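You operate a simulated robot arm through the tools that you are given. There is no shell and no other tool. Be economical: measure what you need, move in short steps, check, and stop when the job is done.

Carry out the task below with a simulated robot arm. There is one attempt and no reset: what you move stays moved.

JOB
Run the dye through the yellow funnel into the yellow-rimmed cup.
Fine: stand the cup under the hoop, seat the funnel, empty the blue-rimmed cup into it and put that cup back.
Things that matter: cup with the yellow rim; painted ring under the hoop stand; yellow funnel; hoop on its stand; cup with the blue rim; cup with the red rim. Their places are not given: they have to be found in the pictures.

Only the result counts: the job must be done as asked and must still hold three seconds after the hand-in. Knocking over, shifting, dropping, spilling or breaking anything else fails it.

ROBOT AND FRAMES
A 6-joint arm with a two-finger parallel gripper, fixed in place. Base frame: the origin is at the foot of the arm, x ahead of it, y to its left, z up. Lengths are in mm, angles in rad, forces in N, time in s.
With the tool pointing down near the work surface it reaches from about 360 to 760 mm from the base axis. Its first joint turns from -1.152 to 1.152 rad. Payload 2.45 kg.
Tool frame: the origin (TCP) lies between the finger pads and is the grasp point; the fingertips stand 24 mm ahead of it; z points along the fingers, y is the line along which they close. Largest opening 68 mm; finger width 17, thickness 10; the body of the gripper, 40 by 70 mm, starts 41 mm behind the TCP.
Orientation is told as [roll, pitch, yaw] about the base's x, y, z axes, in that order, counted from this pose: with the fingers straight down and closing along the base's y, the tool's x points along the base's -x, its y along +y and its z along -z.

CONTROLS
- The arm moves only by the tool drive_tool. Its argument "series" is a list of rows, each a list of 3 entries, a list of its own where there are three numbers: the closure in counts, from 0 (fully open) to 255 (shut), then the shift along the base's x, y, z in mm, then the turn, a rotation vector about the base's x, y, z in rad. In form: [[claw, [x, y, z], [wx, wy, wz]], ...]. A call has 1 to 12 rows; each row shifts and turns the commanded pose from where the row before left it. Each row takes 0.2 s and may step no farther than 50 mm and 0.15 rad from the row before; otherwise, or with a gripper value out of range, the whole call is refused. Where a pose cannot be reached the arm comes as near as it can. A force on the tool above 40 N (or 10 N above the force at the start of the call, whichever is more), or a blocked arm, ends the call early, and 0.2 s more pass. The fingers move at their own pace (about 108 mm/s each) and stop on an object; they squeeze with about 27 N. The grip force told is the motor's: it shows also when the fingers shut on nothing. Time passes only in rows, and 0.2 s behind the last, so rows that do not move let the fingers close. The reply holds the time, the measured pose of the TCP, the force on the tool along the base axes, the opening and the grip force, in the units named above and with some noise.
- Cameras (640 x 400 px; columns grow to the right, rows downward): "scene" is fixed at [181.4, 422.6, 1487.1]; the picture's right is [-0.62, -0.79, 0.00], its down [-0.29, 0.23, -0.93] and it looks along [0.73, -0.57, -0.37] (base axes); focal length 214 px, centre (320, 200). "wrist" rides on the gripper at [-32, 0, -39] in the tool frame; the picture's right is [0.00, -1.00, 0.00], its down [0.97, 0.00, -0.24] and it looks along [0.24, 0.00, 0.97] (tool axes); focal length 218 px, centre (320, 200).
- grab_frame(camera): a new picture of that camera. The clock stands still meanwhile.
- pixel_to_xyz(camera, pixels): for up to 12 pixels [column, row] of the newest picture of that camera ("zoom" is the newest enlarged one), the place [x, y, z] in the base frame of the surface seen there, good to about 2 mm. The clock stands still meanwhile.
- enlarge(camera, box): a new picture of the part [left, top, right, bottom] of that camera's present view, enlarged. The clock stands still meanwhile.
- close_job(): hands the job in; it is judged then, once.

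Go step by step. Measure first, check grasps and placings, and put right what went wrong. The budget is 80 turns and 38 pictures, counting those below and the enlarged ones. Unless the task says otherwise, let go and move clear before handing in, and close with one line.

The tools are called after ">>>" as a command line: name --argument value ..., lists and objects as JSON in quotes. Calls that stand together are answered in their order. drive_tool: Moves the arm, as the interface text tells. Its arguments: {"type":"object","properties":{"series":{"type":"array"}},"required":["series"]} The other tools are called the same way: grab_frame (camera) takes a picture; pixel_to_xyz (camera, pixels) gives the place of the surface under pixels of a picture; enlarge (camera, box) takes an enlarged picture of a part of a camera's view; close_job () hands the job in.

At the start:

```text
t: 0.0
position: [359.6, 246.1, 1399.1]
ee_rot: [0.0, -0.001, 0.0]
force: [0.1, 0.4, 0.1]
grip_width: 68.0
grip_force: 0.0
```

scene: 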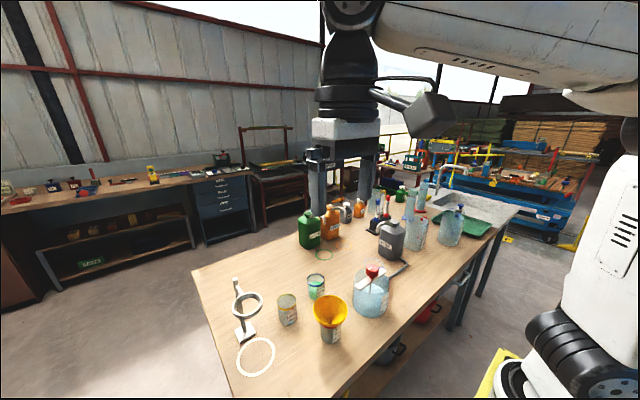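
wrist: 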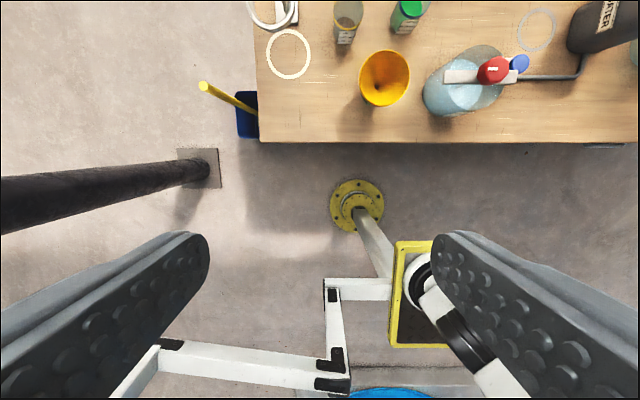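

The scene shows the hoop stand (~245,310), a painted ring (~256,357), the funnel in a cup (~330,315), and cups at (287,308) and (316,286). I will enlarge the area to identify the rims.

>>> enlarge --camera "scene" --box '[200, 240, 408, 390]'

>>> enlarge --camera "wrist" --box '[240, 0, 560, 150]'

```text
2.67 times, centred on (304, 315) of scene
```

zoom: 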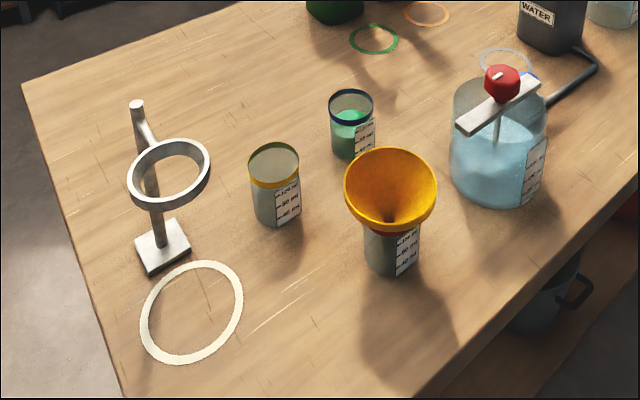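

```text
2.00 times, centred on (400, 75) of wrist
```

zoom: 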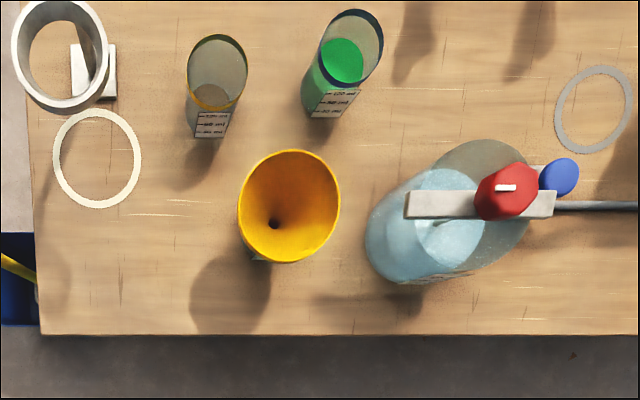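

The blue-rimmed cup holds green dye (zoom 345,50), the yellow-rimmed cup is empty (215,75), and the funnel sits in the red-rimmed cup (290,205). Now I will measure them.

>>> pixel_to_xyz --camera "zoom" --pixels '[[97, 111], [97, 207], [54, 158], [141, 158], [60, 4], [60, 108], [14, 50], [105, 50], [107, 90], [290, 151], [285, 261], [239, 205]]'

>>> pixel_to_xyz --camera "zoom" --pixels '[[339, 205], [188, 70], [244, 75], [216, 36], [213, 111], [320, 55], [382, 50], [345, 88], [352, 10], [274, 223], [208, 131], [325, 113]]'

>>> pixel_to_xyz --camera "scene" --pixels '[[238, 281], [251, 294], [261, 302], [235, 312], [243, 292], [245, 333], [288, 320], [287, 309], [334, 336], [322, 292], [331, 326], [331, 299]]'

```text
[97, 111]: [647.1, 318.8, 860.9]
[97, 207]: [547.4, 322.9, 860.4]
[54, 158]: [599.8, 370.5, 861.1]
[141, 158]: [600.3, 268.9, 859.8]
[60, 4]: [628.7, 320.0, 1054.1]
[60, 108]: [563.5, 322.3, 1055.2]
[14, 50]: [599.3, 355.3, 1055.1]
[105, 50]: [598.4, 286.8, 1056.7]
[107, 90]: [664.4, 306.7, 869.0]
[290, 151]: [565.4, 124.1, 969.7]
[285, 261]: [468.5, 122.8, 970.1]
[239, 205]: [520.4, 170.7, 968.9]
```

```text
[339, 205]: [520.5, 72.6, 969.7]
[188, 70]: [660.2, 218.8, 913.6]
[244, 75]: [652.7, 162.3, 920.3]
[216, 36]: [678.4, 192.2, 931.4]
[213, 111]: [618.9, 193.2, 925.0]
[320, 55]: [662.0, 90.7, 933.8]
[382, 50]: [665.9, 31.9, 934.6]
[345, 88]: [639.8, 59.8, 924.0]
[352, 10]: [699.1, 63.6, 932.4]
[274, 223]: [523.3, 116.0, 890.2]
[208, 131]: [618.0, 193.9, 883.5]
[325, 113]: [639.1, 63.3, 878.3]
```

```text
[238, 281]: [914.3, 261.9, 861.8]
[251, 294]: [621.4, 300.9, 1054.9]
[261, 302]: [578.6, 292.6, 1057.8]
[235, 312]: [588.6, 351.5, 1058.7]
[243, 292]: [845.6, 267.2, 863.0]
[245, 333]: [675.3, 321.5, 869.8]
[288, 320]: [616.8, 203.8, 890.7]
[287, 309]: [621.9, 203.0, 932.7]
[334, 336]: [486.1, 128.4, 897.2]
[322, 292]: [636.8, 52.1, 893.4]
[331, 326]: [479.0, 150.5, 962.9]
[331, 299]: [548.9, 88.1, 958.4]
```

Key positions so far: the ring and hoop centre is near (598,320) with the hoop top at z 1055. The yellow cup is near (648,192) and about 58 wide, the blue cup near (668,62), and the funnel rim is centred at (518,122) at z 970. Next I tilt the tool to a forward-slanted pose, so I can set the cup under the hoop, and I measure the jug, pole and hoop.

>>> pixel_to_xyz --camera "scene" --pixels '[[244, 279], [245, 280], [373, 271], [371, 312], [355, 287], [388, 287], [240, 302], [257, 310], [247, 344], [257, 324], [370, 283], [384, 310]]'

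>>> drive_tool --series '[[0, [12, 2, 0], [0, -0.15, 0]], [0, [12, 2, 0], [0, -0.15, 0]], [0, [12, 2, 0], [0, -0.15, 0]], [0, [12, 2, 0], [0, -0.15, 0]], [0, [12, 2, 0], [0, -0.15, 0]], [0, [12, 2, 0], [0, -0.15, 0]], [0, [12, 2, -30], [0, -0.15, 0]], [0, [14, 3, -40], [0, 0, -0.125]], [0, [14, 3, -40], [0, 0, -0.125]], [0, [14, 2, -40], [0, 0, -0.125]], [0, [14, 2, -40], [0, 0, -0.125]]]'

```text
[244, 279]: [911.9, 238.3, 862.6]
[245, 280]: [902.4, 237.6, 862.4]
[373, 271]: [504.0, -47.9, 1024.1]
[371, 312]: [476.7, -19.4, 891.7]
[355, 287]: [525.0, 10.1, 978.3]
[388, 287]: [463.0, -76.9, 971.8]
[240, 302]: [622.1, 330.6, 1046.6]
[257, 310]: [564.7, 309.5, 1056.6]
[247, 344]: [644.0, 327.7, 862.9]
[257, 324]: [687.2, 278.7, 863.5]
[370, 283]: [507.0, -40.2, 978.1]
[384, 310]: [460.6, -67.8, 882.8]
```

```text
t: 2.4
position: [498.6, 269.0, 1209.7]
ee_rot: [0.002, -1.052, -0.505]
force: [0.4, 0.0, -0.1]
grip_width: 67.7
grip_force: 0.0
```

The arm follows well. I take a wrist view from this slanted pose to check the hoop, pole and cup.

>>> grab_frame --camera "wrist"

>>> enlarge --camera "scene" --box '[210, 260, 370, 360]'

```text
33 pictures are left
```

wrist: 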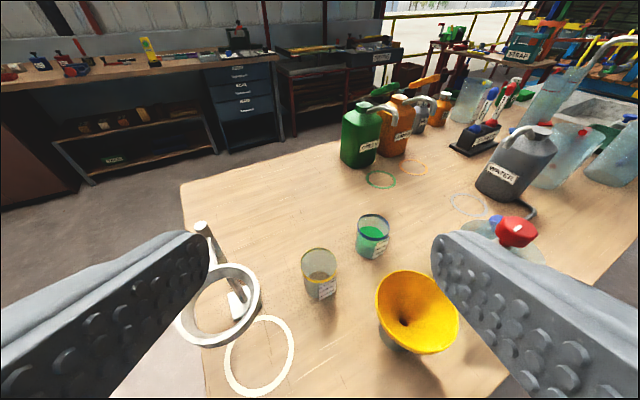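

```text
4.00 times, centred on (290, 310) of scene
```

zoom: 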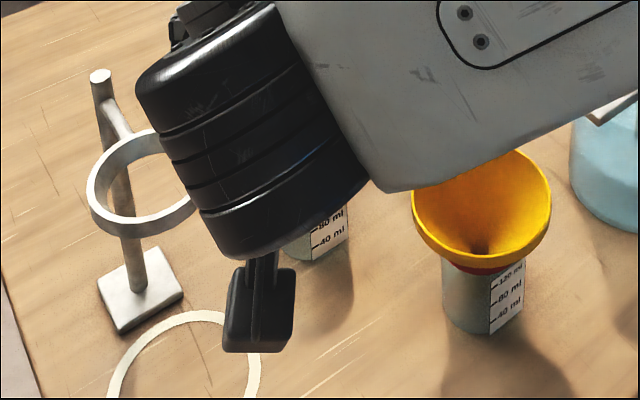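

The view shows the yellow cup at (320,272), the pole top at (201,226) and the hoop at (228,302). I will measure these more finely.

>>> pixel_to_xyz --camera "wrist" --pixels '[[201, 226], [223, 255], [237, 303], [303, 262], [337, 262], [320, 281], [322, 298], [389, 235], [373, 259], [357, 235], [418, 351], [398, 345]]'

>>> drive_tool --series '[[0, [0, 0, -50], [0, 0, 0]], [0, [0, 0, -50], [0, 0, 0]], [0, [0, 0, -50], [0, 0, 0]], [0, [0, 0, -50], [0, 0, 0]], [0, [0, 0, -50], [0, 0, 0]], [0, [0, 0, -50], [0, 0, 0]]]'

>>> grab_frame --camera "wrist"

>>> grab_frame --camera "scene"

```text
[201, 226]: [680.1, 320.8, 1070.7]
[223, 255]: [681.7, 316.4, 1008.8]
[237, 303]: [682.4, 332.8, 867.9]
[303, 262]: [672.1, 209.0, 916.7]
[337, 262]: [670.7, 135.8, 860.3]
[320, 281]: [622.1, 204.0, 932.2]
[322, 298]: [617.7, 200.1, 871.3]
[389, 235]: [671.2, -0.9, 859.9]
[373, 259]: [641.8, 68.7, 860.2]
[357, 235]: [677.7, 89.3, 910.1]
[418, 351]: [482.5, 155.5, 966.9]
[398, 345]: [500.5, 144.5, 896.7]
```

```text
t: 3.9
position: [499.5, 270.4, 914.3]
ee_rot: [-0.006, -1.052, -0.492]
force: [-11.8, -8.1, 19.7]
grip_width: 67.8
grip_force: 0.0
stopped in row 6: the force on the tool passed its limit (the readings are from after the stop); the commanded pose is now the measured one
```

```text
31 pictures are left
```

wrist: 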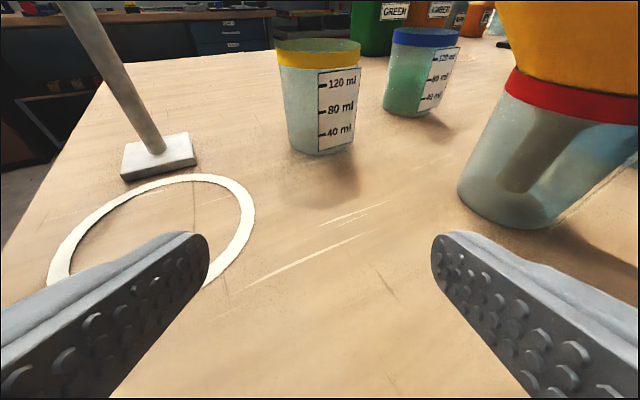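

```text
30 pictures are left
```

scene: 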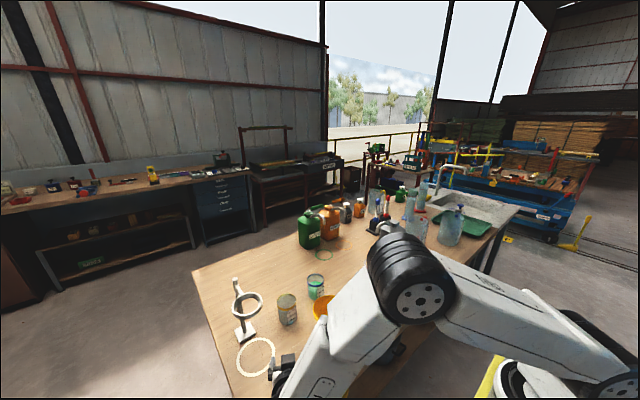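

The force limit tripped at z 914, so some wrist part is touching something. I will look closer.

>>> enlarge --camera "scene" --box '[220, 280, 412, 400]'

```text
3.33 times, centred on (316, 340) of scene
```

zoom: 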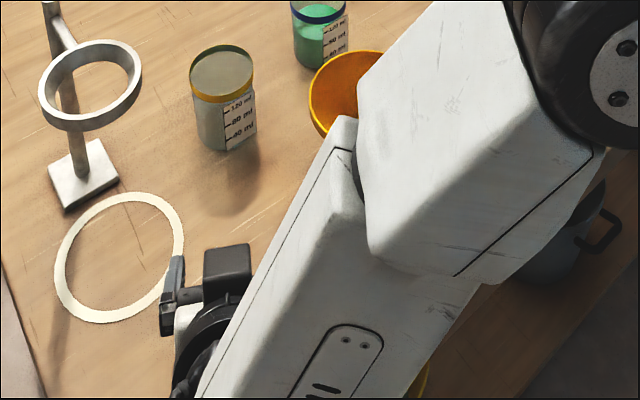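

The camera shows the cups unmoved. The contact is most likely a wrist housing meeting the table near its edge. I raise the tool and use a steeper slant of 0.8 rad.

>>> drive_tool --series '[[0, [0, 0, 40], [0, 0, 0]], [0, [0, 0, 0], [0.06, 0.11, 0]], [0, [0, 0, 0], [0.06, 0.11, 0]], [0, [0, 0, -20], [0, 0, 0]], [0, [0, 0, -20], [0, 0, 0]]]'

```text
t: 5.1
position: [498.5, 271.4, 913.9]
ee_rot: [-0.001, -0.8, -0.497]
force: [0.8, -0.3, 0.3]
grip_width: 67.9
grip_force: 0.1
```

There is no contact now. I advance to the pregrasp point about 90 mm short of the yellow cup.

>>> drive_tool --series '[[0, [35, -18, -2], [0, 0, 0]], [0, [35, -19, -2], [0, 0, 0]]]'

>>> grab_frame --camera "wrist"

>>> pixel_to_xyz --camera "wrist" --pixels '[[320, 120], [290, 150], [320, 150], [350, 150]]'

```text
t: 5.7
position: [570.4, 234.7, 908.2]
ee_rot: [-0.002, -0.801, -0.495]
force: [-0.2, -0.6, 1.2]
grip_width: 68.2
grip_force: 0.1
```

```text
28 pictures are left
```

wrist: 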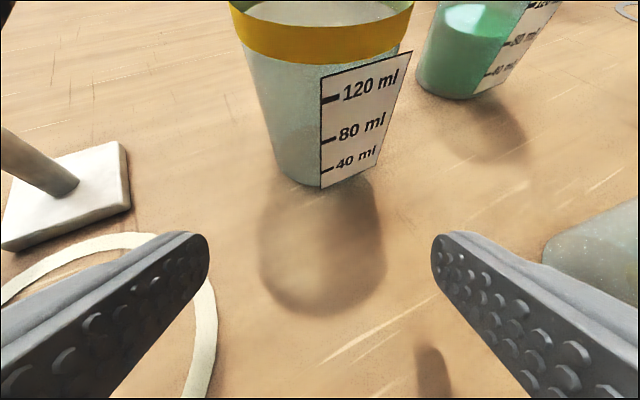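

```text
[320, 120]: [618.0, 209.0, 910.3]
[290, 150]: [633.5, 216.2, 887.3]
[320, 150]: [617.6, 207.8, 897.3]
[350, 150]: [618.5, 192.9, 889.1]
```

The rim spans columns 230–413, which is centred, and the near wall is about 55 mm ahead. I advance 82 mm along the heading and close.

>>> drive_tool --series '[[0, [24, -13, -1], [0, 0, 0]], [0, [24, -13, -1], [0, 0, 0]], [0, [24, -13, 0], [0, 0, 0]], [255, [0, 0, 0], [0, 0, 0]], [255, [0, 0, 0], [0, 0, 0]], [255, [0, 0, 0], [0, 0, 0]]]'

>>> grab_frame --camera "wrist"

```text
t: 7.1
position: [641.7, 195.1, 906.3]
ee_rot: [-0.002, -0.802, -0.498]
force: [1.3, -1.3, 0.8]
grip_width: 53.9
grip_force: 26.5
```

```text
27 pictures are left
```

wrist: 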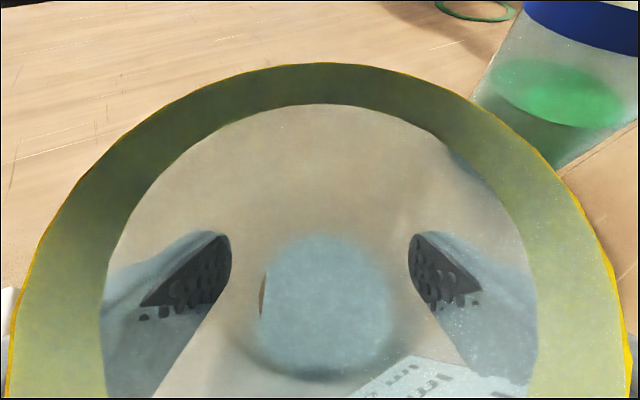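

The cup is gripped at 53.9 mm. I lift it slightly and carry it low to beneath the hoop.

>>> drive_tool --series '[[255, [0, 0, 8], [0, 0, 0]], [255, [-24, 28, 0], [0, 0, 0]], [255, [-25, 28, 0], [0, 0, 0]], [255, [0, 24, 0], [0, 0, 0]], [255, [0, 24, 0], [0, 0, 0]], [255, [0, 24, 0], [0, 0, 0]]]'

>>> enlarge --camera "scene" --box '[200, 265, 328, 385]'

```text
t: 8.5
position: [592.0, 323.7, 915.3]
ee_rot: [-0.002, -0.804, -0.496]
force: [0.7, 0.5, -0.5]
grip_width: 54.1
grip_force: 27.4
```

```text
3.33 times, centred on (264, 325) of scene
```

zoom: 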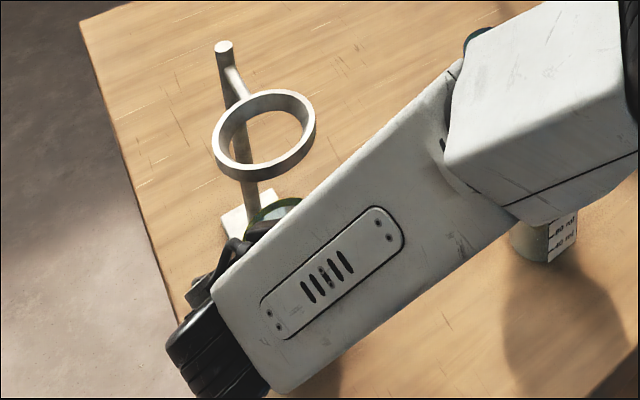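

The cup is under the hoop. I lower it to the table, release it and back straight out.

>>> drive_tool --series '[[255, [0, 0, -6], [0, 0, 0]], [255, [0, 0, -3], [0, 0, 0]], [255, [0, 0, 0], [0, 0, 0]], [0, [0, 0, 0], [0, 0, 0]], [0, [0, 0, 0], [0, 0, 0]], [0, [-26, 14, 0], [0, 0, 0]], [0, [-26, 14, 0], [0, 0, 0]], [0, [-26, 14, 2], [0, 0, 0]]]'

>>> grab_frame --camera "wrist"

```text
t: 10.3
position: [514.0, 365.8, 908.9]
ee_rot: [-0.001, -0.803, -0.497]
force: [0.9, 0.0, -0.4]
grip_width: 67.8
grip_force: 0.1
```

```text
25 pictures are left
```

wrist: 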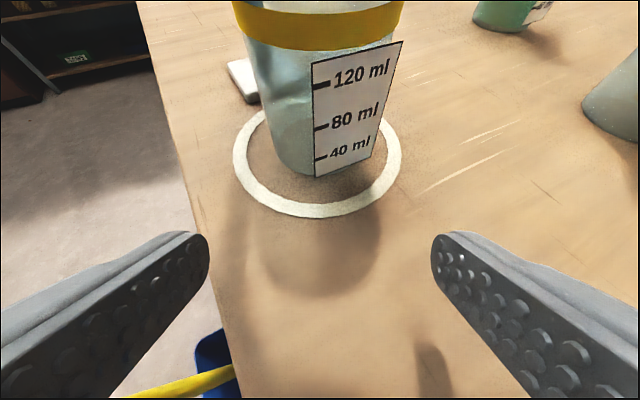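

The cup stands inside the ring (base centred around column 318, ring around 317). I back off, raise the tool, straighten it to vertical and look at the funnel and hoop from above.

>>> drive_tool --series '[[0, [-26, 14, 10], [0, 0, 0]], [0, [-10, 0, 48], [0, 0, 0]], [0, [0, 0, 50], [0, 0, 0]], [0, [0, 0, 50], [0, 0, 0]], [0, [0, 0, 50], [0, 0, 0.125]], [0, [0, -30, 25], [0, 0, 0.125]], [0, [0, -40, 25], [0, 0, 0.125]], [0, [0, -40, 0], [0, 0, 0.122]], [0, [0, -40, 0], [0, 0.15, 0]], [0, [0, -30, 0], [0, 0.15, 0]], [0, [0, -30, 0], [0, 0.15, 0]], [0, [0, 0, 0], [0, 0.15, 0]]]'

>>> drive_tool --series '[[0, [0, 0, 0], [0, 0.15, 0]], [0, [0, 0, 0], [0, 0.053, 0]]]'

>>> grab_frame --camera "wrist"

```text
t: 12.9
position: [478.5, 168.3, 1166.8]
ee_rot: [0.002, -0.201, -0.001]
force: [0.0, 0.5, 0.9]
grip_width: 67.9
grip_force: 0.0
```

```text
t: 13.5
position: [479.2, 168.8, 1166.1]
ee_rot: [-0.001, 0.0, 0.001]
force: [0.6, 0.3, 0.0]
grip_width: 67.6
grip_force: 0.0
```

```text
24 pictures are left
```

wrist: 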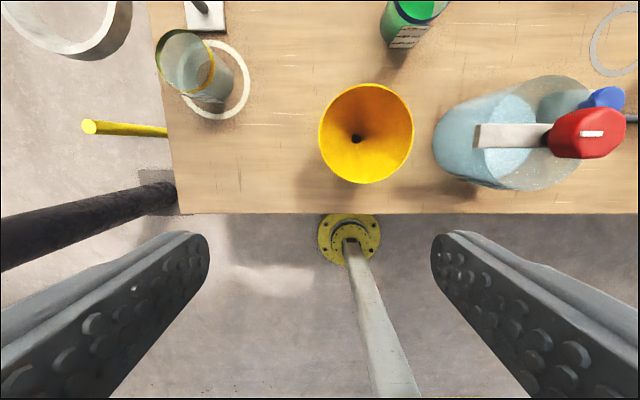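

I measure the funnel profile along row 137, and check the cup base against the ring.

>>> pixel_to_xyz --camera "wrist" --pixels '[[320, 137], [324, 137], [330, 137], [338, 137], [346, 137], [358, 137], [411, 130], [366, 85], [366, 182], [215, 116], [248, 85], [230, 41]]'

>>> enlarge --camera "wrist" --box '[130, 0, 290, 120]'

```text
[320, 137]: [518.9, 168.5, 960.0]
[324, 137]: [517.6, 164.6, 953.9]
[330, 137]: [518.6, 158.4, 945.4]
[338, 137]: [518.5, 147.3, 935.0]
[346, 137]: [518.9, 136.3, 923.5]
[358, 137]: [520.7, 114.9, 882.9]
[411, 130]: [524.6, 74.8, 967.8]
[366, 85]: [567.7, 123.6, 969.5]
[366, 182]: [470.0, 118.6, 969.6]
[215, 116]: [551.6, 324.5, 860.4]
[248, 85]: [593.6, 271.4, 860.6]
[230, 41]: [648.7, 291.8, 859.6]
```

```text
3.33 times, centred on (210, 60) of wrist
```

zoom: 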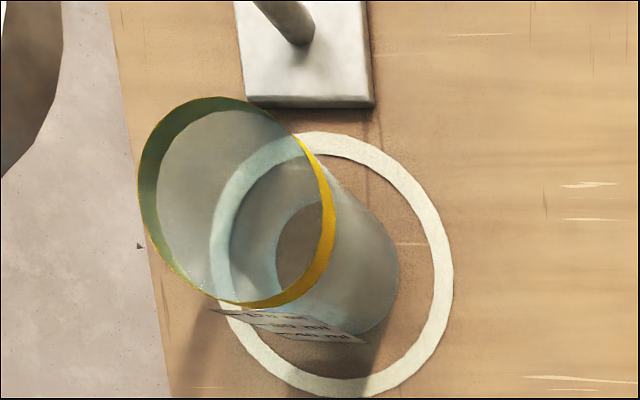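

I check the placed cup's rim position precisely from this enlargement.

>>> pixel_to_xyz --camera "zoom" --pixels '[[139, 175], [334, 225], [205, 98], [262, 307], [325, 180], [325, 260], [180, 270], [398, 260], [370, 330], [252, 102], [372, 105], [300, 40]]'

>>> enlarge --camera "scene" --box '[200, 265, 360, 365]'

```text
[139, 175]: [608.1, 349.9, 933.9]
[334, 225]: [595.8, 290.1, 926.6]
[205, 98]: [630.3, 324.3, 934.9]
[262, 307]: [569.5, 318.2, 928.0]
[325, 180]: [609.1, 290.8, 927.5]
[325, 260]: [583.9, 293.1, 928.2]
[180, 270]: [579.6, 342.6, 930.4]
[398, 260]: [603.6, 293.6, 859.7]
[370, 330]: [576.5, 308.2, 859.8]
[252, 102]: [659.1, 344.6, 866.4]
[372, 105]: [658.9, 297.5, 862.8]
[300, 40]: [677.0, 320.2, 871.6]
```

```text
4.00 times, centred on (280, 315) of scene
```

zoom: 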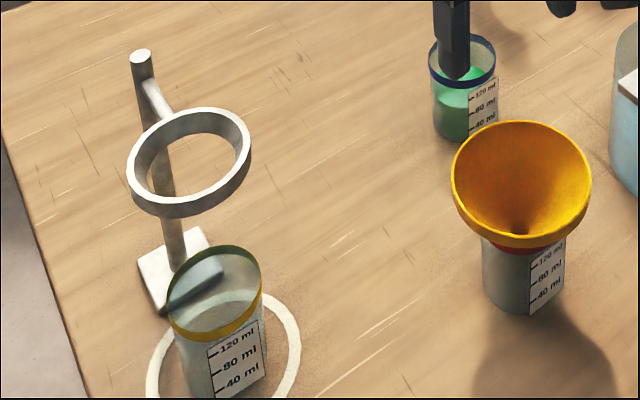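

The cup under the hoop is centred at about (600,320), which is good. Now I look closely at the funnel's lip shape.

>>> enlarge --camera "scene" --box '[306, 288, 356, 348]'

```text
6.67 times, centred on (331, 318) of scene
```

zoom: 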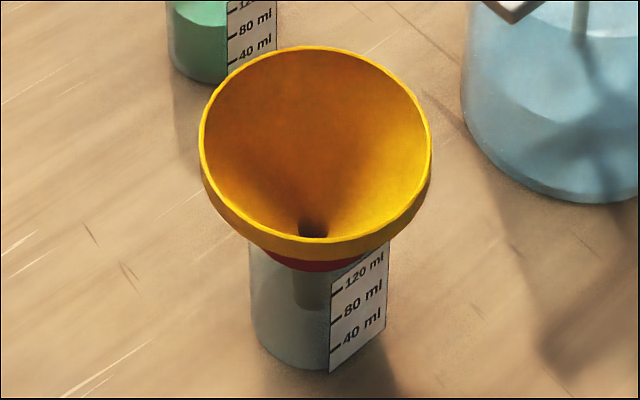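

>>> pixel_to_xyz --camera "zoom" --pixels '[[320, 244], [320, 250], [320, 255], [320, 259], [320, 263], [320, 268], [320, 66], [320, 90], [320, 120], [320, 52], [320, 290], [310, 305]]'

```text
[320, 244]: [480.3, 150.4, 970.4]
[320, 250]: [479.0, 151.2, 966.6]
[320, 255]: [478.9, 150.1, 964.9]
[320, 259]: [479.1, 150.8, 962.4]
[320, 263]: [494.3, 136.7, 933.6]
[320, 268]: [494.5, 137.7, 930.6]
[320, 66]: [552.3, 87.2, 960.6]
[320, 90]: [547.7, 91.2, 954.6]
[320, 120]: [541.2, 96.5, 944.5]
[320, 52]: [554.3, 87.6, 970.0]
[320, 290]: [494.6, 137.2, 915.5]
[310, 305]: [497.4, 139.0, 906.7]
```

The lip is a vertical band (r≈49, z 960–970) above a roughly 45° cone. I will clamp its +y side with the tool leaned 0.44 rad, so the inner finger rests on the lip and cone and the outer finger on the band. First I take the pre-grasp position with a partly closed gripper.

>>> drive_tool --series '[[150, [13, 10, -30], [-0.147, 0, 0]], [150, [13, 10, -30], [-0.147, 0, 0]], [150, [13, 10, -30], [-0.146, 0, 0]], [150, [0, 0, -46], [0, 0, 0]], [150, [0, 0, 0], [0, 0, 0]]]'

>>> grab_frame --camera "wrist"

```text
t: 14.7
position: [518.1, 199.4, 1030.7]
ee_rot: [-0.444, 0.0, 0.0]
force: [-0.2, -0.5, -0.5]
grip_width: 28.3
grip_force: 0.3
```

```text
20 pictures are left
```

wrist: 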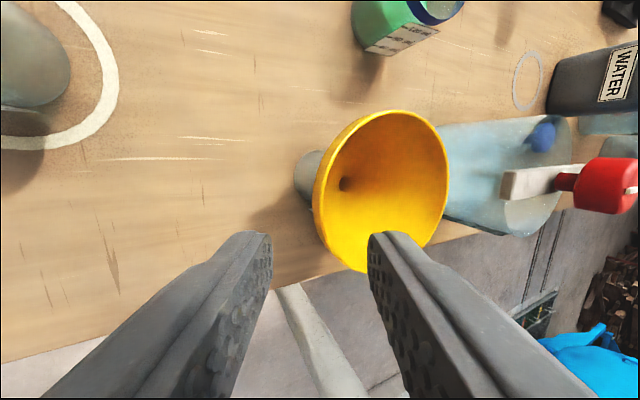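

The lip's left edge (columns 314–322) lies in the finger plane (column 320). I check the funnel centre once more before descending.

>>> pixel_to_xyz --camera "wrist" --pixels '[[319, 190], [316, 205], [400, 112], [363, 270], [446, 165], [322, 190], [330, 190]]'

```text
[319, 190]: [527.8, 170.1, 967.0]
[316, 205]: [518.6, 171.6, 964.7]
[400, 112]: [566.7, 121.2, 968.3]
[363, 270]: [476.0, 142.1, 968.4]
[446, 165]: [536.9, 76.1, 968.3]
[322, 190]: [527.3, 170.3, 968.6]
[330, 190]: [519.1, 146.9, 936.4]
```

Consistent. I slide down along the finger direction to the lip and close.

>>> drive_tool --series '[[150, [0, -12, -29], [0, 0, 0]], [150, [0, -9, -20], [0, 0, 0]], [150, [0, -4.5, -9.2], [0, 0, 0]], [150, [0, 0, 0], [0, 0, 0]]]'

>>> grab_frame --camera "wrist"

```text
t: 15.7
position: [517.8, 174.4, 973.2]
ee_rot: [-0.44, 0.0, 0.001]
force: [0.5, 0.0, -0.3]
grip_width: 28.0
grip_force: 0.0
```

```text
19 pictures are left
```

wrist: 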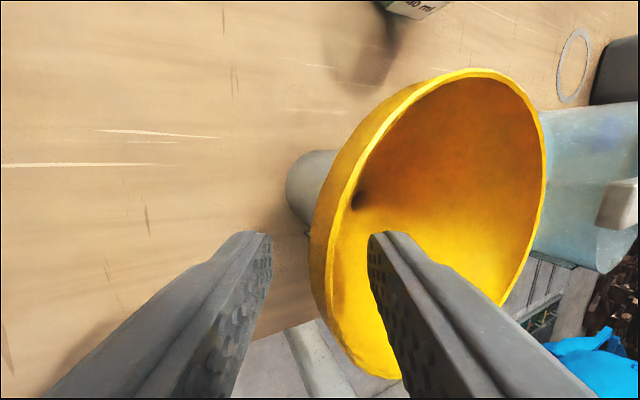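

The wall sits between the fingers with no contact. Closing now.

>>> drive_tool --series '[[200, [0, 0, 0], [0, 0, 0]], [220, [0, 0, 0], [0, 0, 0]], [240, [0, 0, 0], [0, 0, 0]], [255, [0, 0, 0], [0, 0, 0]], [255, [0, 0, 0], [0, 0, 0]]]'

>>> grab_frame --camera "wrist"

```text
t: 16.9
position: [518.8, 174.1, 972.5]
ee_rot: [-0.441, 0.0, 0.0]
force: [1.2, -2.9, 12.0]
grip_width: 9.9
grip_force: 27.0
```

```text
18 pictures are left
```

wrist: 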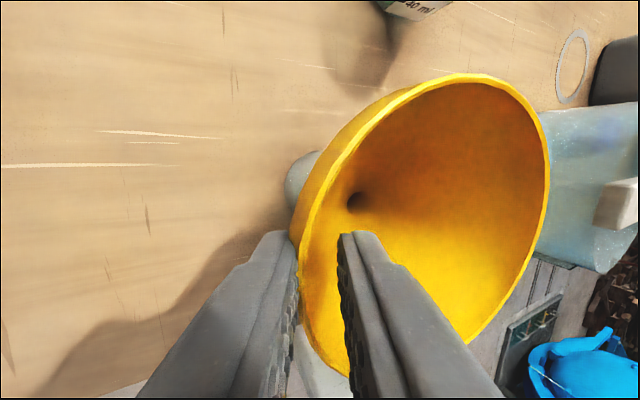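

It is gripped at 9.9 mm with a 12 N upward reaction. I raise slowly and check how the funnel hangs.

>>> drive_tool --series '[[255, [0, 0, 3], [0, 0, 0]], [255, [0, 0, 4], [0, 0, 0]], [255, [0, 0, 8], [0, 0, 0]], [255, [0, 0, 0], [0, 0, 0]]]'

>>> enlarge --camera "scene" --box '[290, 270, 370, 350]'

```text
t: 17.9
position: [518.1, 174.6, 987.0]
ee_rot: [-0.443, 0.003, -0.001]
force: [0.5, -0.4, 0.0]
grip_width: 5.0
grip_force: 27.0
```

```text
5.00 times, centred on (330, 310) of scene
```

zoom: 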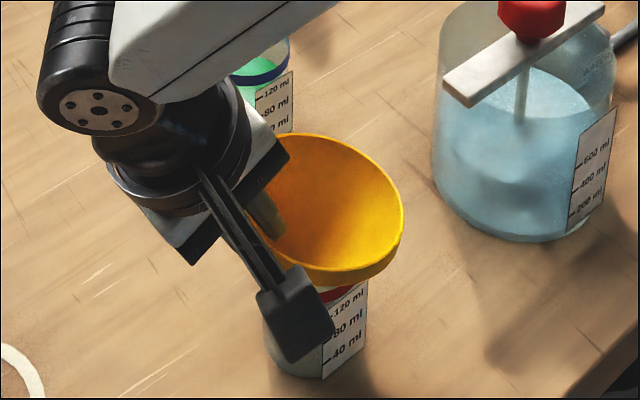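

The grip settled to 5.0 mm with no external force. I check the rim tilt by measuring rim points.

>>> grab_frame --camera "wrist"

>>> pixel_to_xyz --camera "zoom" --pixels '[[300, 134], [402, 215], [340, 268], [370, 160], [385, 250]]'

```text
16 pictures are left
```

wrist: 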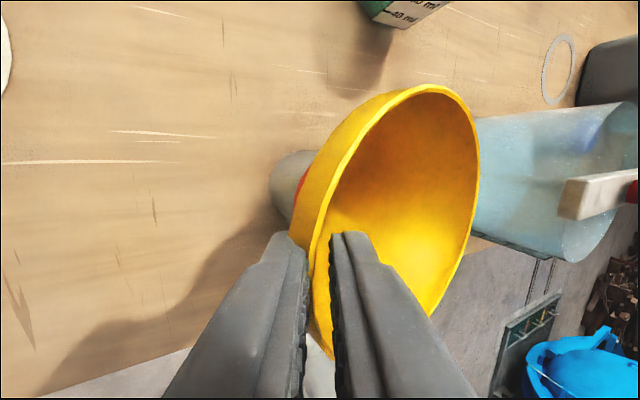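

```text
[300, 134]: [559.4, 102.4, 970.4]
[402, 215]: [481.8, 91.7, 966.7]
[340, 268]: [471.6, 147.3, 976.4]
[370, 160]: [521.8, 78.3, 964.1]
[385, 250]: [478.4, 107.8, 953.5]
```

The funnel hangs tilted by about 0.18 rad, with the far side low. I level it by leaning the tool further, then lift it clear of the red cup.

>>> drive_tool --series '[[255, [0, 0, 4], [0, 0, 0]], [255, [0, 0, 2], [-0.09, 0, 0]], [255, [0, 0, 2], [-0.09, 0, 0]], [255, [0, 0, 20], [0, 0, 0]], [255, [0, 0, 30], [0, 0, 0]], [255, [0, 0, 40], [0, 0, 0]], [255, [0, 0, 45], [0, 0, 0]], [255, [0, 0, 0], [0, 0, 0]]]'

>>> enlarge --camera "scene" --box '[260, 230, 400, 350]'

```text
t: 19.7
position: [516.2, 174.9, 1129.8]
ee_rot: [-0.622, -0.001, -0.001]
force: [0.1, -0.4, -0.2]
grip_width: 4.7
grip_force: 27.2
```

```text
3.33 times, centred on (330, 290) of scene
```

zoom: 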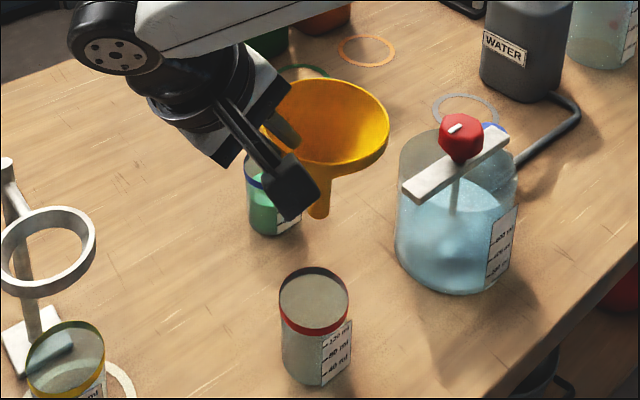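

The funnel is clear of the red cup, which still stands. I measure the funnel's rim and spout.

>>> pixel_to_xyz --camera "zoom" --pixels '[[330, 80], [387, 115], [360, 155], [389, 135], [330, 162], [300, 92], [318, 213], [319, 200], [358, 158], [315, 270], [285, 300], [347, 300]]'

>>> grab_frame --camera "wrist"

```text
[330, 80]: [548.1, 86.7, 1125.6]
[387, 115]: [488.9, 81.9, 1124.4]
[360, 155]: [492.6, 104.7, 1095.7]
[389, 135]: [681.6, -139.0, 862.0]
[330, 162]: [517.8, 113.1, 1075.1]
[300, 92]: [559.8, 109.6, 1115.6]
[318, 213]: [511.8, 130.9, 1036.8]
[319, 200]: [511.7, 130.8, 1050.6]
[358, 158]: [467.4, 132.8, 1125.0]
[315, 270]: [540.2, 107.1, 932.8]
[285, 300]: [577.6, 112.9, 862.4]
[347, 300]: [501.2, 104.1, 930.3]
```

```text
14 pictures are left
```

wrist: 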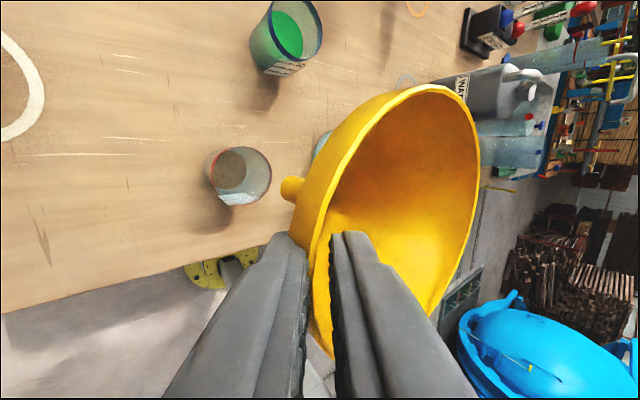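

The funnel is level: rim at z≈1125, centre ≈(516,124), spout tip z≈1036. I raise it and carry it over the hoop centre (598,321).

>>> drive_tool --series '[[255, [0, 0, 45], [0, 0, 0]], [255, [15, 40, 0], [0, 0, 0]], [255, [17, 40, 0], [0, 0, 0]], [255, [17, 40, 0], [0, 0, 0]], [255, [17, 40, 0], [0, 0, 0]], [255, [16, 37, 0], [0, 0, 0]], [255, [0, 0, 0], [0, 0, 0]]]'

>>> enlarge --camera "scene" --box '[180, 200, 340, 360]'

```text
t: 21.3
position: [572.2, 342.5, 1164.6]
ee_rot: [-0.621, -0.001, 0.001]
force: [-0.4, -0.4, -1.1]
grip_width: 5.0
grip_force: 27.2
out of reach, approached as far as the arm can: row 5, 6
```

```text
2.50 times, centred on (260, 280) of scene
```

zoom: 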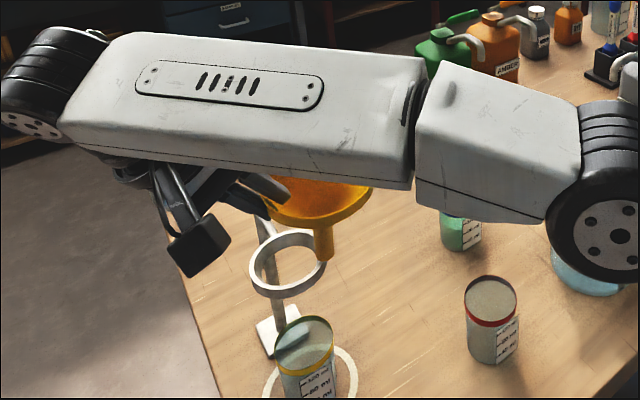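

The lean toward +y exceeds reach here. The funnel is symmetric, so I rotate the grip about the funnel axis toward the arm (yaw +0.9), keeping the funnel centre fixed.

>>> drive_tool --series '[[255, [-7.6, -0.6, 0], [0, 0, 0.15]], [255, [-7.5, -1.7, 0], [0, 0, 0.15]], [255, [-7.1, -2.8, 0], [0, 0, 0.15]], [255, [-6.6, -3.8, 0], [0, 0, 0.15]], [255, [-5.9, -4.8, 0], [0, 0, 0.15]], [255, [-5.2, -5.5, 0], [0, 0, 0.15]], [255, [0, 0, 0], [0, 0, 0]]]'

```text
t: 22.9
position: [533.1, 322.6, 1165.3]
ee_rot: [-0.619, 0.0, 0.902]
force: [0.6, 0.0, -0.7]
grip_width: 5.1
grip_force: 26.9
```

That worked; the funnel centre is at about (573,291). I move it to (598,321) and verify.

>>> drive_tool --series '[[255, [12, 15, 0], [0, 0, 0]], [255, [13, 15, 0], [0, 0, 0]], [255, [0, 0, 0], [0, 0, 0]]]'

>>> enlarge --camera "scene" --box '[180, 220, 308, 340]'

```text
t: 23.7
position: [557.7, 351.6, 1164.1]
ee_rot: [-0.62, 0.0, 0.901]
force: [0.5, 0.1, -0.3]
grip_width: 4.9
grip_force: 27.6
```

```text
3.33 times, centred on (244, 280) of scene
```

zoom: 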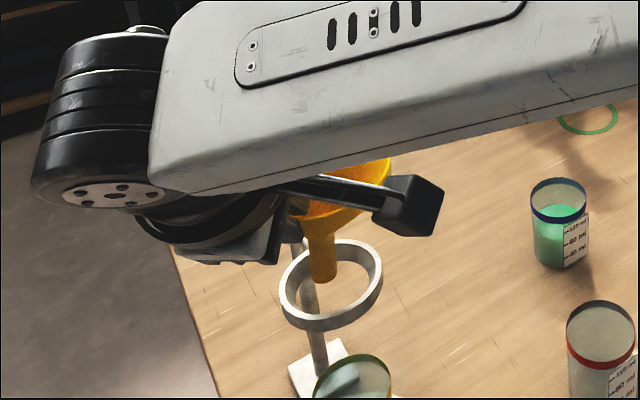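

>>> pixel_to_xyz --camera "zoom" --pixels '[[325, 278], [322, 250], [325, 265], [385, 180], [350, 222], [282, 285], [381, 268], [330, 240], [325, 318]]'

```text
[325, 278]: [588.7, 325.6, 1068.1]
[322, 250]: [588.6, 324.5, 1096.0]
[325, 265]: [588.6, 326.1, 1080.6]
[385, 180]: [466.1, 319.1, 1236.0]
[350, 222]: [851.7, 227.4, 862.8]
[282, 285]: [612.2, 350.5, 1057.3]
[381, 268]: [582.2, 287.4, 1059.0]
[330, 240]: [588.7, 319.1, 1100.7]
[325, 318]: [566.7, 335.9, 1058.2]
```

The spout axis is at about (595.5,320.5) against a hoop centre of (597.5,321). I shift 2 mm and lower most of the way.

>>> drive_tool --series '[[255, [2, 0.5, -15], [0, 0, 0]], [255, [0, 0, -20], [0, 0, 0]], [255, [0, 0, -15], [0, 0, 0]], [255, [0, 0, -8], [0, 0, 0]], [255, [0, 0, 0], [0, 0, 0]]]'

>>> drive_tool --series '[[255, [0, 0, -3], [0, 0, 0]], [255, [0, 0, 0], [0, 0, 0]]]'

```text
t: 24.9
position: [560.6, 351.6, 1106.3]
ee_rot: [-0.621, 0.001, 0.899]
force: [0.3, 0.1, -0.5]
grip_width: 4.6
grip_force: 26.9
```

```text
t: 25.5
position: [560.2, 351.9, 1102.7]
ee_rot: [-0.622, 0.0, 0.899]
force: [-0.1, -0.3, -1.4]
grip_width: 4.8
grip_force: 26.9
```

>>> drive_tool --series '[[255, [0, 0, -3], [0, 0, 0]], [255, [0, 0, -2], [0, 0, 0]], [255, [0, 0, 0], [0, 0, 0]]]'

>>> enlarge --camera "scene" --box '[200, 240, 328, 360]'

```text
t: 26.3
position: [559.7, 353.1, 1098.7]
ee_rot: [-0.621, 0.002, 0.899]
force: [0.9, 0.2, 0.1]
grip_width: 5.0
grip_force: 27.4
```

```text
3.33 times, centred on (264, 300) of scene
```

zoom: 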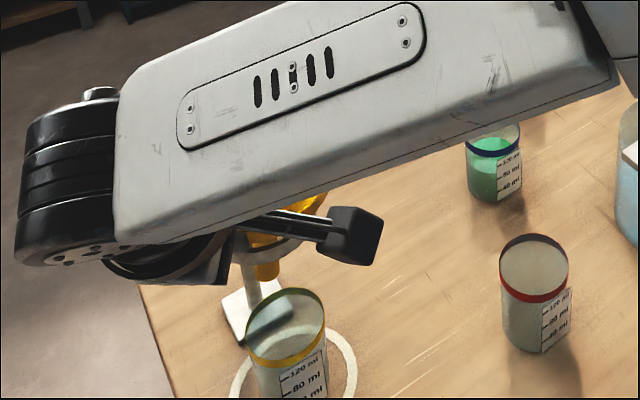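

>>> drive_tool --series '[[255, [0, 0, -2], [0, 0, 0]], [255, [0, 0, -2], [0, 0, 0]], [255, [0, 0, 0], [0, 0, 0]]]'

```text
t: 27.1
position: [560.8, 352.7, 1095.5]
ee_rot: [-0.623, 0.0, 0.899]
force: [2.0, -2.4, 3.8]
grip_width: 5.0
grip_force: 27.0
```

Contact is felt (about 4 N up). I press 1 mm more, open partly and retreat along the tool axis.

>>> drive_tool --series '[[255, [0, 0, -1], [0, 0, 0]], [230, [0, 0, 0], [0, 0, 0]], [200, [0, 0, 0], [0, 0, 0]], [160, [0, 0, 0], [0, 0, 0]], [150, [0, 0, 0], [0, 0, 0]], [150, [-9, 7, 16], [0, 0, 0]], [150, [-13, 10, 24], [0, 0, 0]], [150, [-13, 10, 30], [0, 0, 0]]]'

>>> grab_frame --camera "wrist"

```text
t: 28.9
position: [525.2, 379.3, 1164.7]
ee_rot: [-0.62, 0.003, 0.899]
force: [0.0, 0.3, 0.8]
grip_width: 28.3
grip_force: 0.1
```

```text
10 pictures are left
```

wrist: 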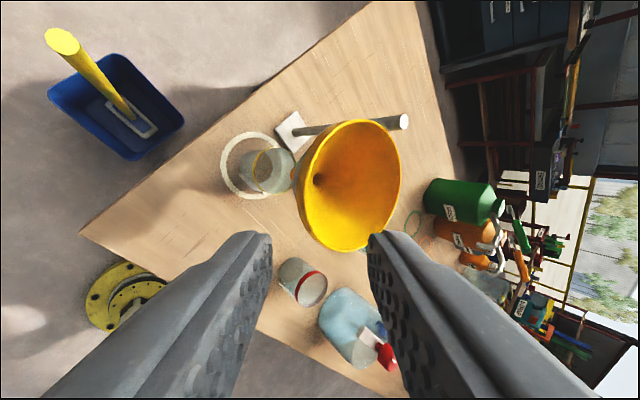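

The funnel sits in the hoop. I check its levelness and position.

>>> pixel_to_xyz --camera "wrist" --pixels '[[360, 121], [400, 175], [350, 250], [305, 215], [312, 150], [390, 220], [385, 130], [319, 180], [325, 281], [287, 275], [300, 303]]'

```text
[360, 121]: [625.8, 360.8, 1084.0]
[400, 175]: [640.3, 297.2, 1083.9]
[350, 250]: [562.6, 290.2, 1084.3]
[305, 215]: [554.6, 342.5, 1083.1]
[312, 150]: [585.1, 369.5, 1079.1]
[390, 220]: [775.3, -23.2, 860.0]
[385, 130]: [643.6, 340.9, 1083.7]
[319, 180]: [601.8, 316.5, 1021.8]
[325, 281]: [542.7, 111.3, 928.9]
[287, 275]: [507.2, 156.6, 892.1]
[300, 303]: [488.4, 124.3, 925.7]
```

The funnel is seated level (rim z≈1084, centre ≈(598,322)). Before handling dye I do an empty-handed rehearsal of the pour pose over the funnel to check it is reachable. First I reorient at a safe height.

>>> drive_tool --series '[[150, [-10, 0, 30], [0, 0, -0.15]], [150, [-10, 0, 30], [0, 0, -0.15]], [150, [0, -10, 20], [0, 0, -0.15]], [150, [0, -10, 0], [0, 0, -0.15]], [150, [0, -10, 0], [0, 0, -0.15]], [150, [0, -10, 0], [0, 0, -0.149]], [150, [0, -10, 0], [0.15, 0, 0]], [150, [0, -10, 0], [0.15, 0, 0]], [150, [0, -10, 0], [0.15, 0, 0]], [150, [0, -7, 0], [0.17, 0, 0]]]'

```text
refused: row 10 steps farther than a row can; nothing moved
```

>>> drive_tool --series '[[150, [-10, 0, 30], [0, 0, -0.15]], [150, [-10, 0, 30], [0, 0, -0.15]], [150, [0, -10, 20], [0, 0, -0.15]], [150, [0, -10, 0], [0, 0, -0.15]], [150, [0, -10, 0], [0, 0, -0.15]], [150, [0, -10, 0], [0, 0, -0.149]], [150, [0, -10, 0], [0.15, 0, 0]], [150, [0, -10, 0], [0.15, 0, 0]], [150, [0, -10, 0], [0.15, 0, 0]], [150, [0, -7, 0], [0.15, 0, 0]], [150, [0, 0, 0], [0.02, 0, 0]]]'

>>> drive_tool --series '[[0, [15, 0, 0], [0, -0.14, 0]], [0, [15, 0, 0], [0, -0.14, 0]], [0, [15, 0, 0], [0, -0.14, 0]], [0, [15, 0, 0], [0, -0.14, 0]], [0, [15, 0, 0], [0, -0.14, 0]], [0, [15, 0, 0], [0, -0.1, 0]], [0, [0, 0, -30], [0, 0, 0]]]'

```text
t: 31.3
position: [505.8, 302.0, 1243.2]
ee_rot: [0.0, -0.001, 0.001]
force: [0.2, -0.5, -0.6]
grip_width: 28.1
grip_force: 0.1
```

```text
t: 32.9
position: [594.9, 303.2, 1215.5]
ee_rot: [-0.001, -0.801, 0.0]
force: [0.1, 0.3, 0.6]
grip_width: 67.9
grip_force: 0.1
```

Now I rehearse the roll about −x at this safe height.

>>> drive_tool --series '[[0, [0, 0, 0], [-0.15, 0, 0]], [0, [0, 0, 0], [-0.15, 0, 0]], [0, [0, 0, 0], [-0.15, 0, 0]], [0, [0, 0, 0], [-0.15, 0, 0]], [0, [0, 0, 0], [-0.15, 0, 0]], [0, [0, 0, 0], [-0.15, 0, 0]], [0, [0, 0, 0], [-0.15, 0, 0]], [0, [0, 0, 0], [-0.15, 0, 0]], [0, [0, 0, 0], [-0.15, 0, 0]], [0, [0, 0, 0], [-0.15, 0, 0]], [0, [0, 0, 0], [-0.15, 0, 0]], [0, [0, 0, 0], [-0.15, 0, 0]]]'

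>>> drive_tool --series '[[0, [0, 0, 0], [-0.15, 0, 0]], [0, [0, 0, 0], [-0.15, 0, 0]], [0, [0, 0, -30], [0, 0, 0]]]'

>>> grab_frame --camera "scene"

```text
t: 35.5
position: [595.2, 302.1, 1213.0]
ee_rot: [-1.735, 0.164, 0.786]
force: [1.1, 0.1, 0.5]
grip_width: 68.1
grip_force: 0.1
```

```text
t: 36.3
position: [595.1, 302.1, 1184.6]
ee_rot: [-1.962, 0.371, 0.727]
force: [0.3, -0.7, 0.3]
grip_width: 68.2
grip_force: 0.1
```

```text
9 pictures are left
```

scene: 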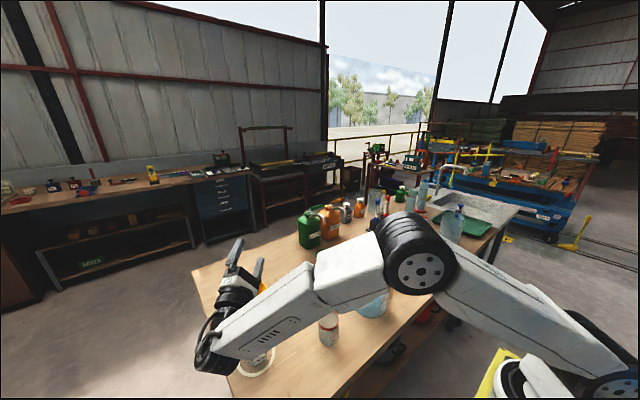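

The full roll is reachable with no contact. I roll back upright and go to the pregrasp for the blue cup.

>>> drive_tool --series '[[0, [0, 0, 30], [0, 0, 0]], [0, [0, 0, 0], [0.15, 0, 0]], [0, [0, 0, 0], [0.15, 0, 0]], [0, [0, 0, 0], [0.15, 0, 0]], [0, [0, 0, 0], [0.15, 0, 0]], [0, [0, 0, 0], [0.15, 0, 0]], [0, [0, 0, 0], [0.15, 0, 0]], [0, [0, 0, 0], [0.15, 0, 0]], [0, [0, 0, 0], [0.15, 0, 0]], [0, [0, 0, 0], [0.15, 0, 0]], [0, [0, 0, 0], [0.15, 0, 0]], [0, [0, 0, 0], [0.15, 0, 0]]]'

>>> drive_tool --series '[[0, [0, 0, 0], [0.15, 0, 0]], [0, [0, 0, 0], [0.15, 0, 0]], [0, [0, 0, 0], [0.15, 0, 0]], [0, [0, -48, 0], [0, 0, 0]], [0, [0, -48, 0], [0, 0, 0]], [0, [0, -48, 0], [0, 0, 0]], [0, [0, -48, 0], [0, 0, 0]], [0, [0, -48, 0], [0, 0, 0]], [0, [-5, 0, -48], [0, 0, 0]], [0, [-5, 0, -48], [0, 0, 0]], [0, [-5, 0, -48], [0, 0, 0]], [0, [0, 0, 0], [0, 0, 0]]]'

```text
t: 38.9
position: [594.6, 302.3, 1214.0]
ee_rot: [-0.605, -0.703, 0.419]
force: [0.0, 0.5, 1.1]
grip_width: 68.1
grip_force: 0.1
```

```text
t: 41.5
position: [576.3, 57.0, 1065.3]
ee_rot: [0.127, -0.762, -0.24]
force: [0.9, 1.7, 0.9]
grip_width: 68.3
grip_force: 0.0
```

The reading looks like lag: orientation is off by about 0.17 rad. I wait a moment and re-read.

>>> drive_tool --series '[[0, [0, 0, 0], [0, 0, 0]], [0, [0, 0, 0], [0, 0, 0]], [0, [0, 0, 0], [0, 0, 0]]]'

>>> grab_frame --camera "wrist"

```text
t: 42.3
position: [579.9, 63.4, 1069.2]
ee_rot: [-0.004, -0.799, 0.0]
force: [0.4, -0.3, -0.7]
grip_width: 68.0
grip_force: 0.1
```

```text
8 pictures are left
```

wrist: 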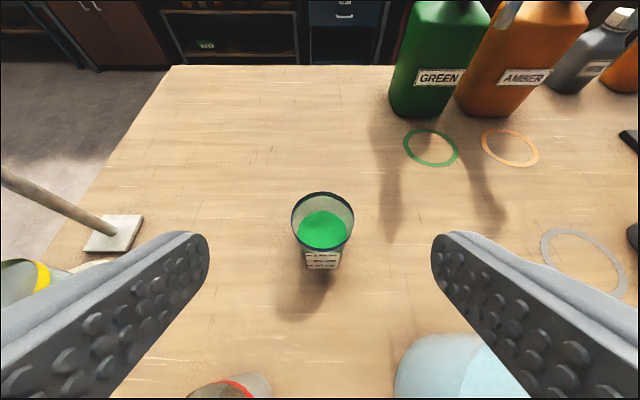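

The pose is settled now. I must carry the full cup slowly. Measuring the blue cup here.

>>> pixel_to_xyz --camera "wrist" --pixels '[[292, 218], [353, 218], [322, 193], [322, 249], [322, 230], [322, 262], [240, 386]]'

>>> enlarge --camera "scene" --box '[290, 260, 370, 350]'

```text
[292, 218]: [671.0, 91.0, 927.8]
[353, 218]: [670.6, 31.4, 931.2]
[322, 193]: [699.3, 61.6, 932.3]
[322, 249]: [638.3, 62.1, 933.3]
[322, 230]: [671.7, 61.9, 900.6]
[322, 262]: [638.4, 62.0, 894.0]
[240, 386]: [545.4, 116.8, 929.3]
```

```text
4.44 times, centred on (330, 305) of scene
```

zoom: 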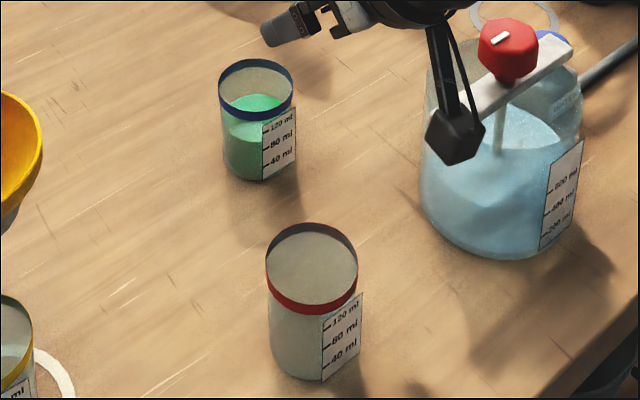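

The blue cup is centred at (669,62). The red cup seems to have shifted a little when I gripped the funnel, so I measure its present rim.

>>> pixel_to_xyz --camera "zoom" --pixels '[[312, 226], [266, 265], [357, 268], [312, 312], [310, 300], [335, 320], [310, 340], [275, 300], [322, 378], [270, 350], [350, 340], [300, 376]]'

```text
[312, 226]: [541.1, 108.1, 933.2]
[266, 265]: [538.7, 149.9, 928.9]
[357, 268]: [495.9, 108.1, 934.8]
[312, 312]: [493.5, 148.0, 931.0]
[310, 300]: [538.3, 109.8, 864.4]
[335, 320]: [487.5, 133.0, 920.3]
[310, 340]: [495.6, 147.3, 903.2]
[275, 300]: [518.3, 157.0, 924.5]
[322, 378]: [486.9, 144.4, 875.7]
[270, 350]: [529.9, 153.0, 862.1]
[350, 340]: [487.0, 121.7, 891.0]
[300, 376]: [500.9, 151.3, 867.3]
```

The red cup moved about 7 mm in +y, to about (517,128.5) from about (518,122). I will set it back at the end. Now I approach the blue cup along the tool axis.

>>> drive_tool --series '[[0, [10, -0.7, -35], [0, 0, 0]], [0, [9, -0.7, -35], [0, 0, 0]], [0, [0, 0, -26], [0, 0, 0]], [0, [18, 0, -17.5], [0, 0, 0]], [0, [18, 0, -17.5], [0, 0, 0]], [0, [15, 0, -14.5], [0, 0, 0]], [0, [14, 0, -13.5], [0, 0, 0]], [0, [0, 0, 0], [0, 0, 0]]]'

```text
t: 44.1
position: [664.8, 62.6, 910.2]
ee_rot: [-0.005, -0.799, 0.003]
force: [0.4, 0.4, -0.3]
grip_width: 68.3
grip_force: 0.0
```

>>> drive_tool --series '[[100, [0, 0, 0], [0, 0, 0]], [255, [0, 0, 0], [0, 0, 0]], [255, [0, 0, 0], [0, 0, 0]], [255, [0, 0, 0], [0, 0, 0]], [255, [0, 0, 5], [0, 0, 0]], [255, [0, 0, 10], [0, 0, 0]], [255, [0, 0, 10], [0, 0, 0]], [255, [0, 0, 10], [0, 0, 0]]]'

>>> grab_frame --camera "wrist"

```text
t: 45.9
position: [664.5, 60.5, 946.3]
ee_rot: [-0.002, -0.799, 0.001]
force: [-0.1, 0.1, -0.6]
grip_width: 58.1
grip_force: 27.0
```

```text
6 pictures are left
```

wrist: 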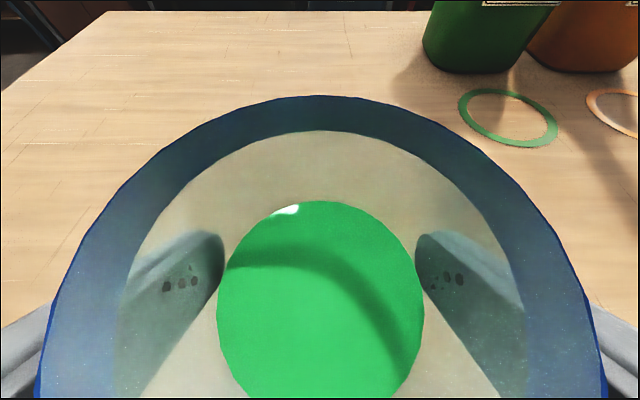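

The cup is held with the dye level. I lift it slowly.

>>> drive_tool --series '[[255, [0, 0, 18], [0, 0, 0]], [255, [0, 0, 20], [0, 0, 0]], [255, [0, 0, 22], [0, 0, 0]], [255, [0, 0, 22], [0, 0, 0]], [255, [0, 0, 22], [0, 0, 0]], [255, [0, 0, 22], [0, 0, 0]], [255, [0, 0, 22], [0, 0, 0]], [255, [0, 0, 22], [0, 0, 0]], [255, [0, 0, 22], [0, 0, 0]], [255, [0, 0, 22], [0, 0, 0]], [255, [0, 0, 16], [0, 0, 0]], [255, [0, 0, 10], [0, 0, 0]]]'

>>> drive_tool --series '[[255, [-5, 4, 0], [0, 0, 0]], [255, [-6, 8, 0], [0, 0, 0]], [255, [-7, 12, 0], [0, 0, 0]], [255, [-7, 12, 0], [0, 0, 0]], [255, [-7, 12, 0], [0, 0, 0]], [255, [-7, 12, 0], [0, 0, 0]], [255, [-7, 12, 0], [0, 0, 0]], [255, [-7, 12, 0], [0, 0, 0]], [255, [-7, 12, 0], [0, 0, 0]], [255, [-7, 12, 0], [0, 0, 0]], [255, [-3, 8, 0], [0, 0, 0]], [255, [0, 4, 0], [0, 0, 0]]]'

```text
t: 48.5
position: [664.6, 61.0, 1187.1]
ee_rot: [-0.003, -0.799, 0.001]
force: [-0.7, 0.5, -1.7]
grip_width: 58.4
grip_force: 27.4
```

```text
t: 51.1
position: [593.6, 180.7, 1185.5]
ee_rot: [-0.002, -0.8, 0.0]
force: [-0.1, 0.1, -1.4]
grip_width: 58.4
grip_force: 26.7
```

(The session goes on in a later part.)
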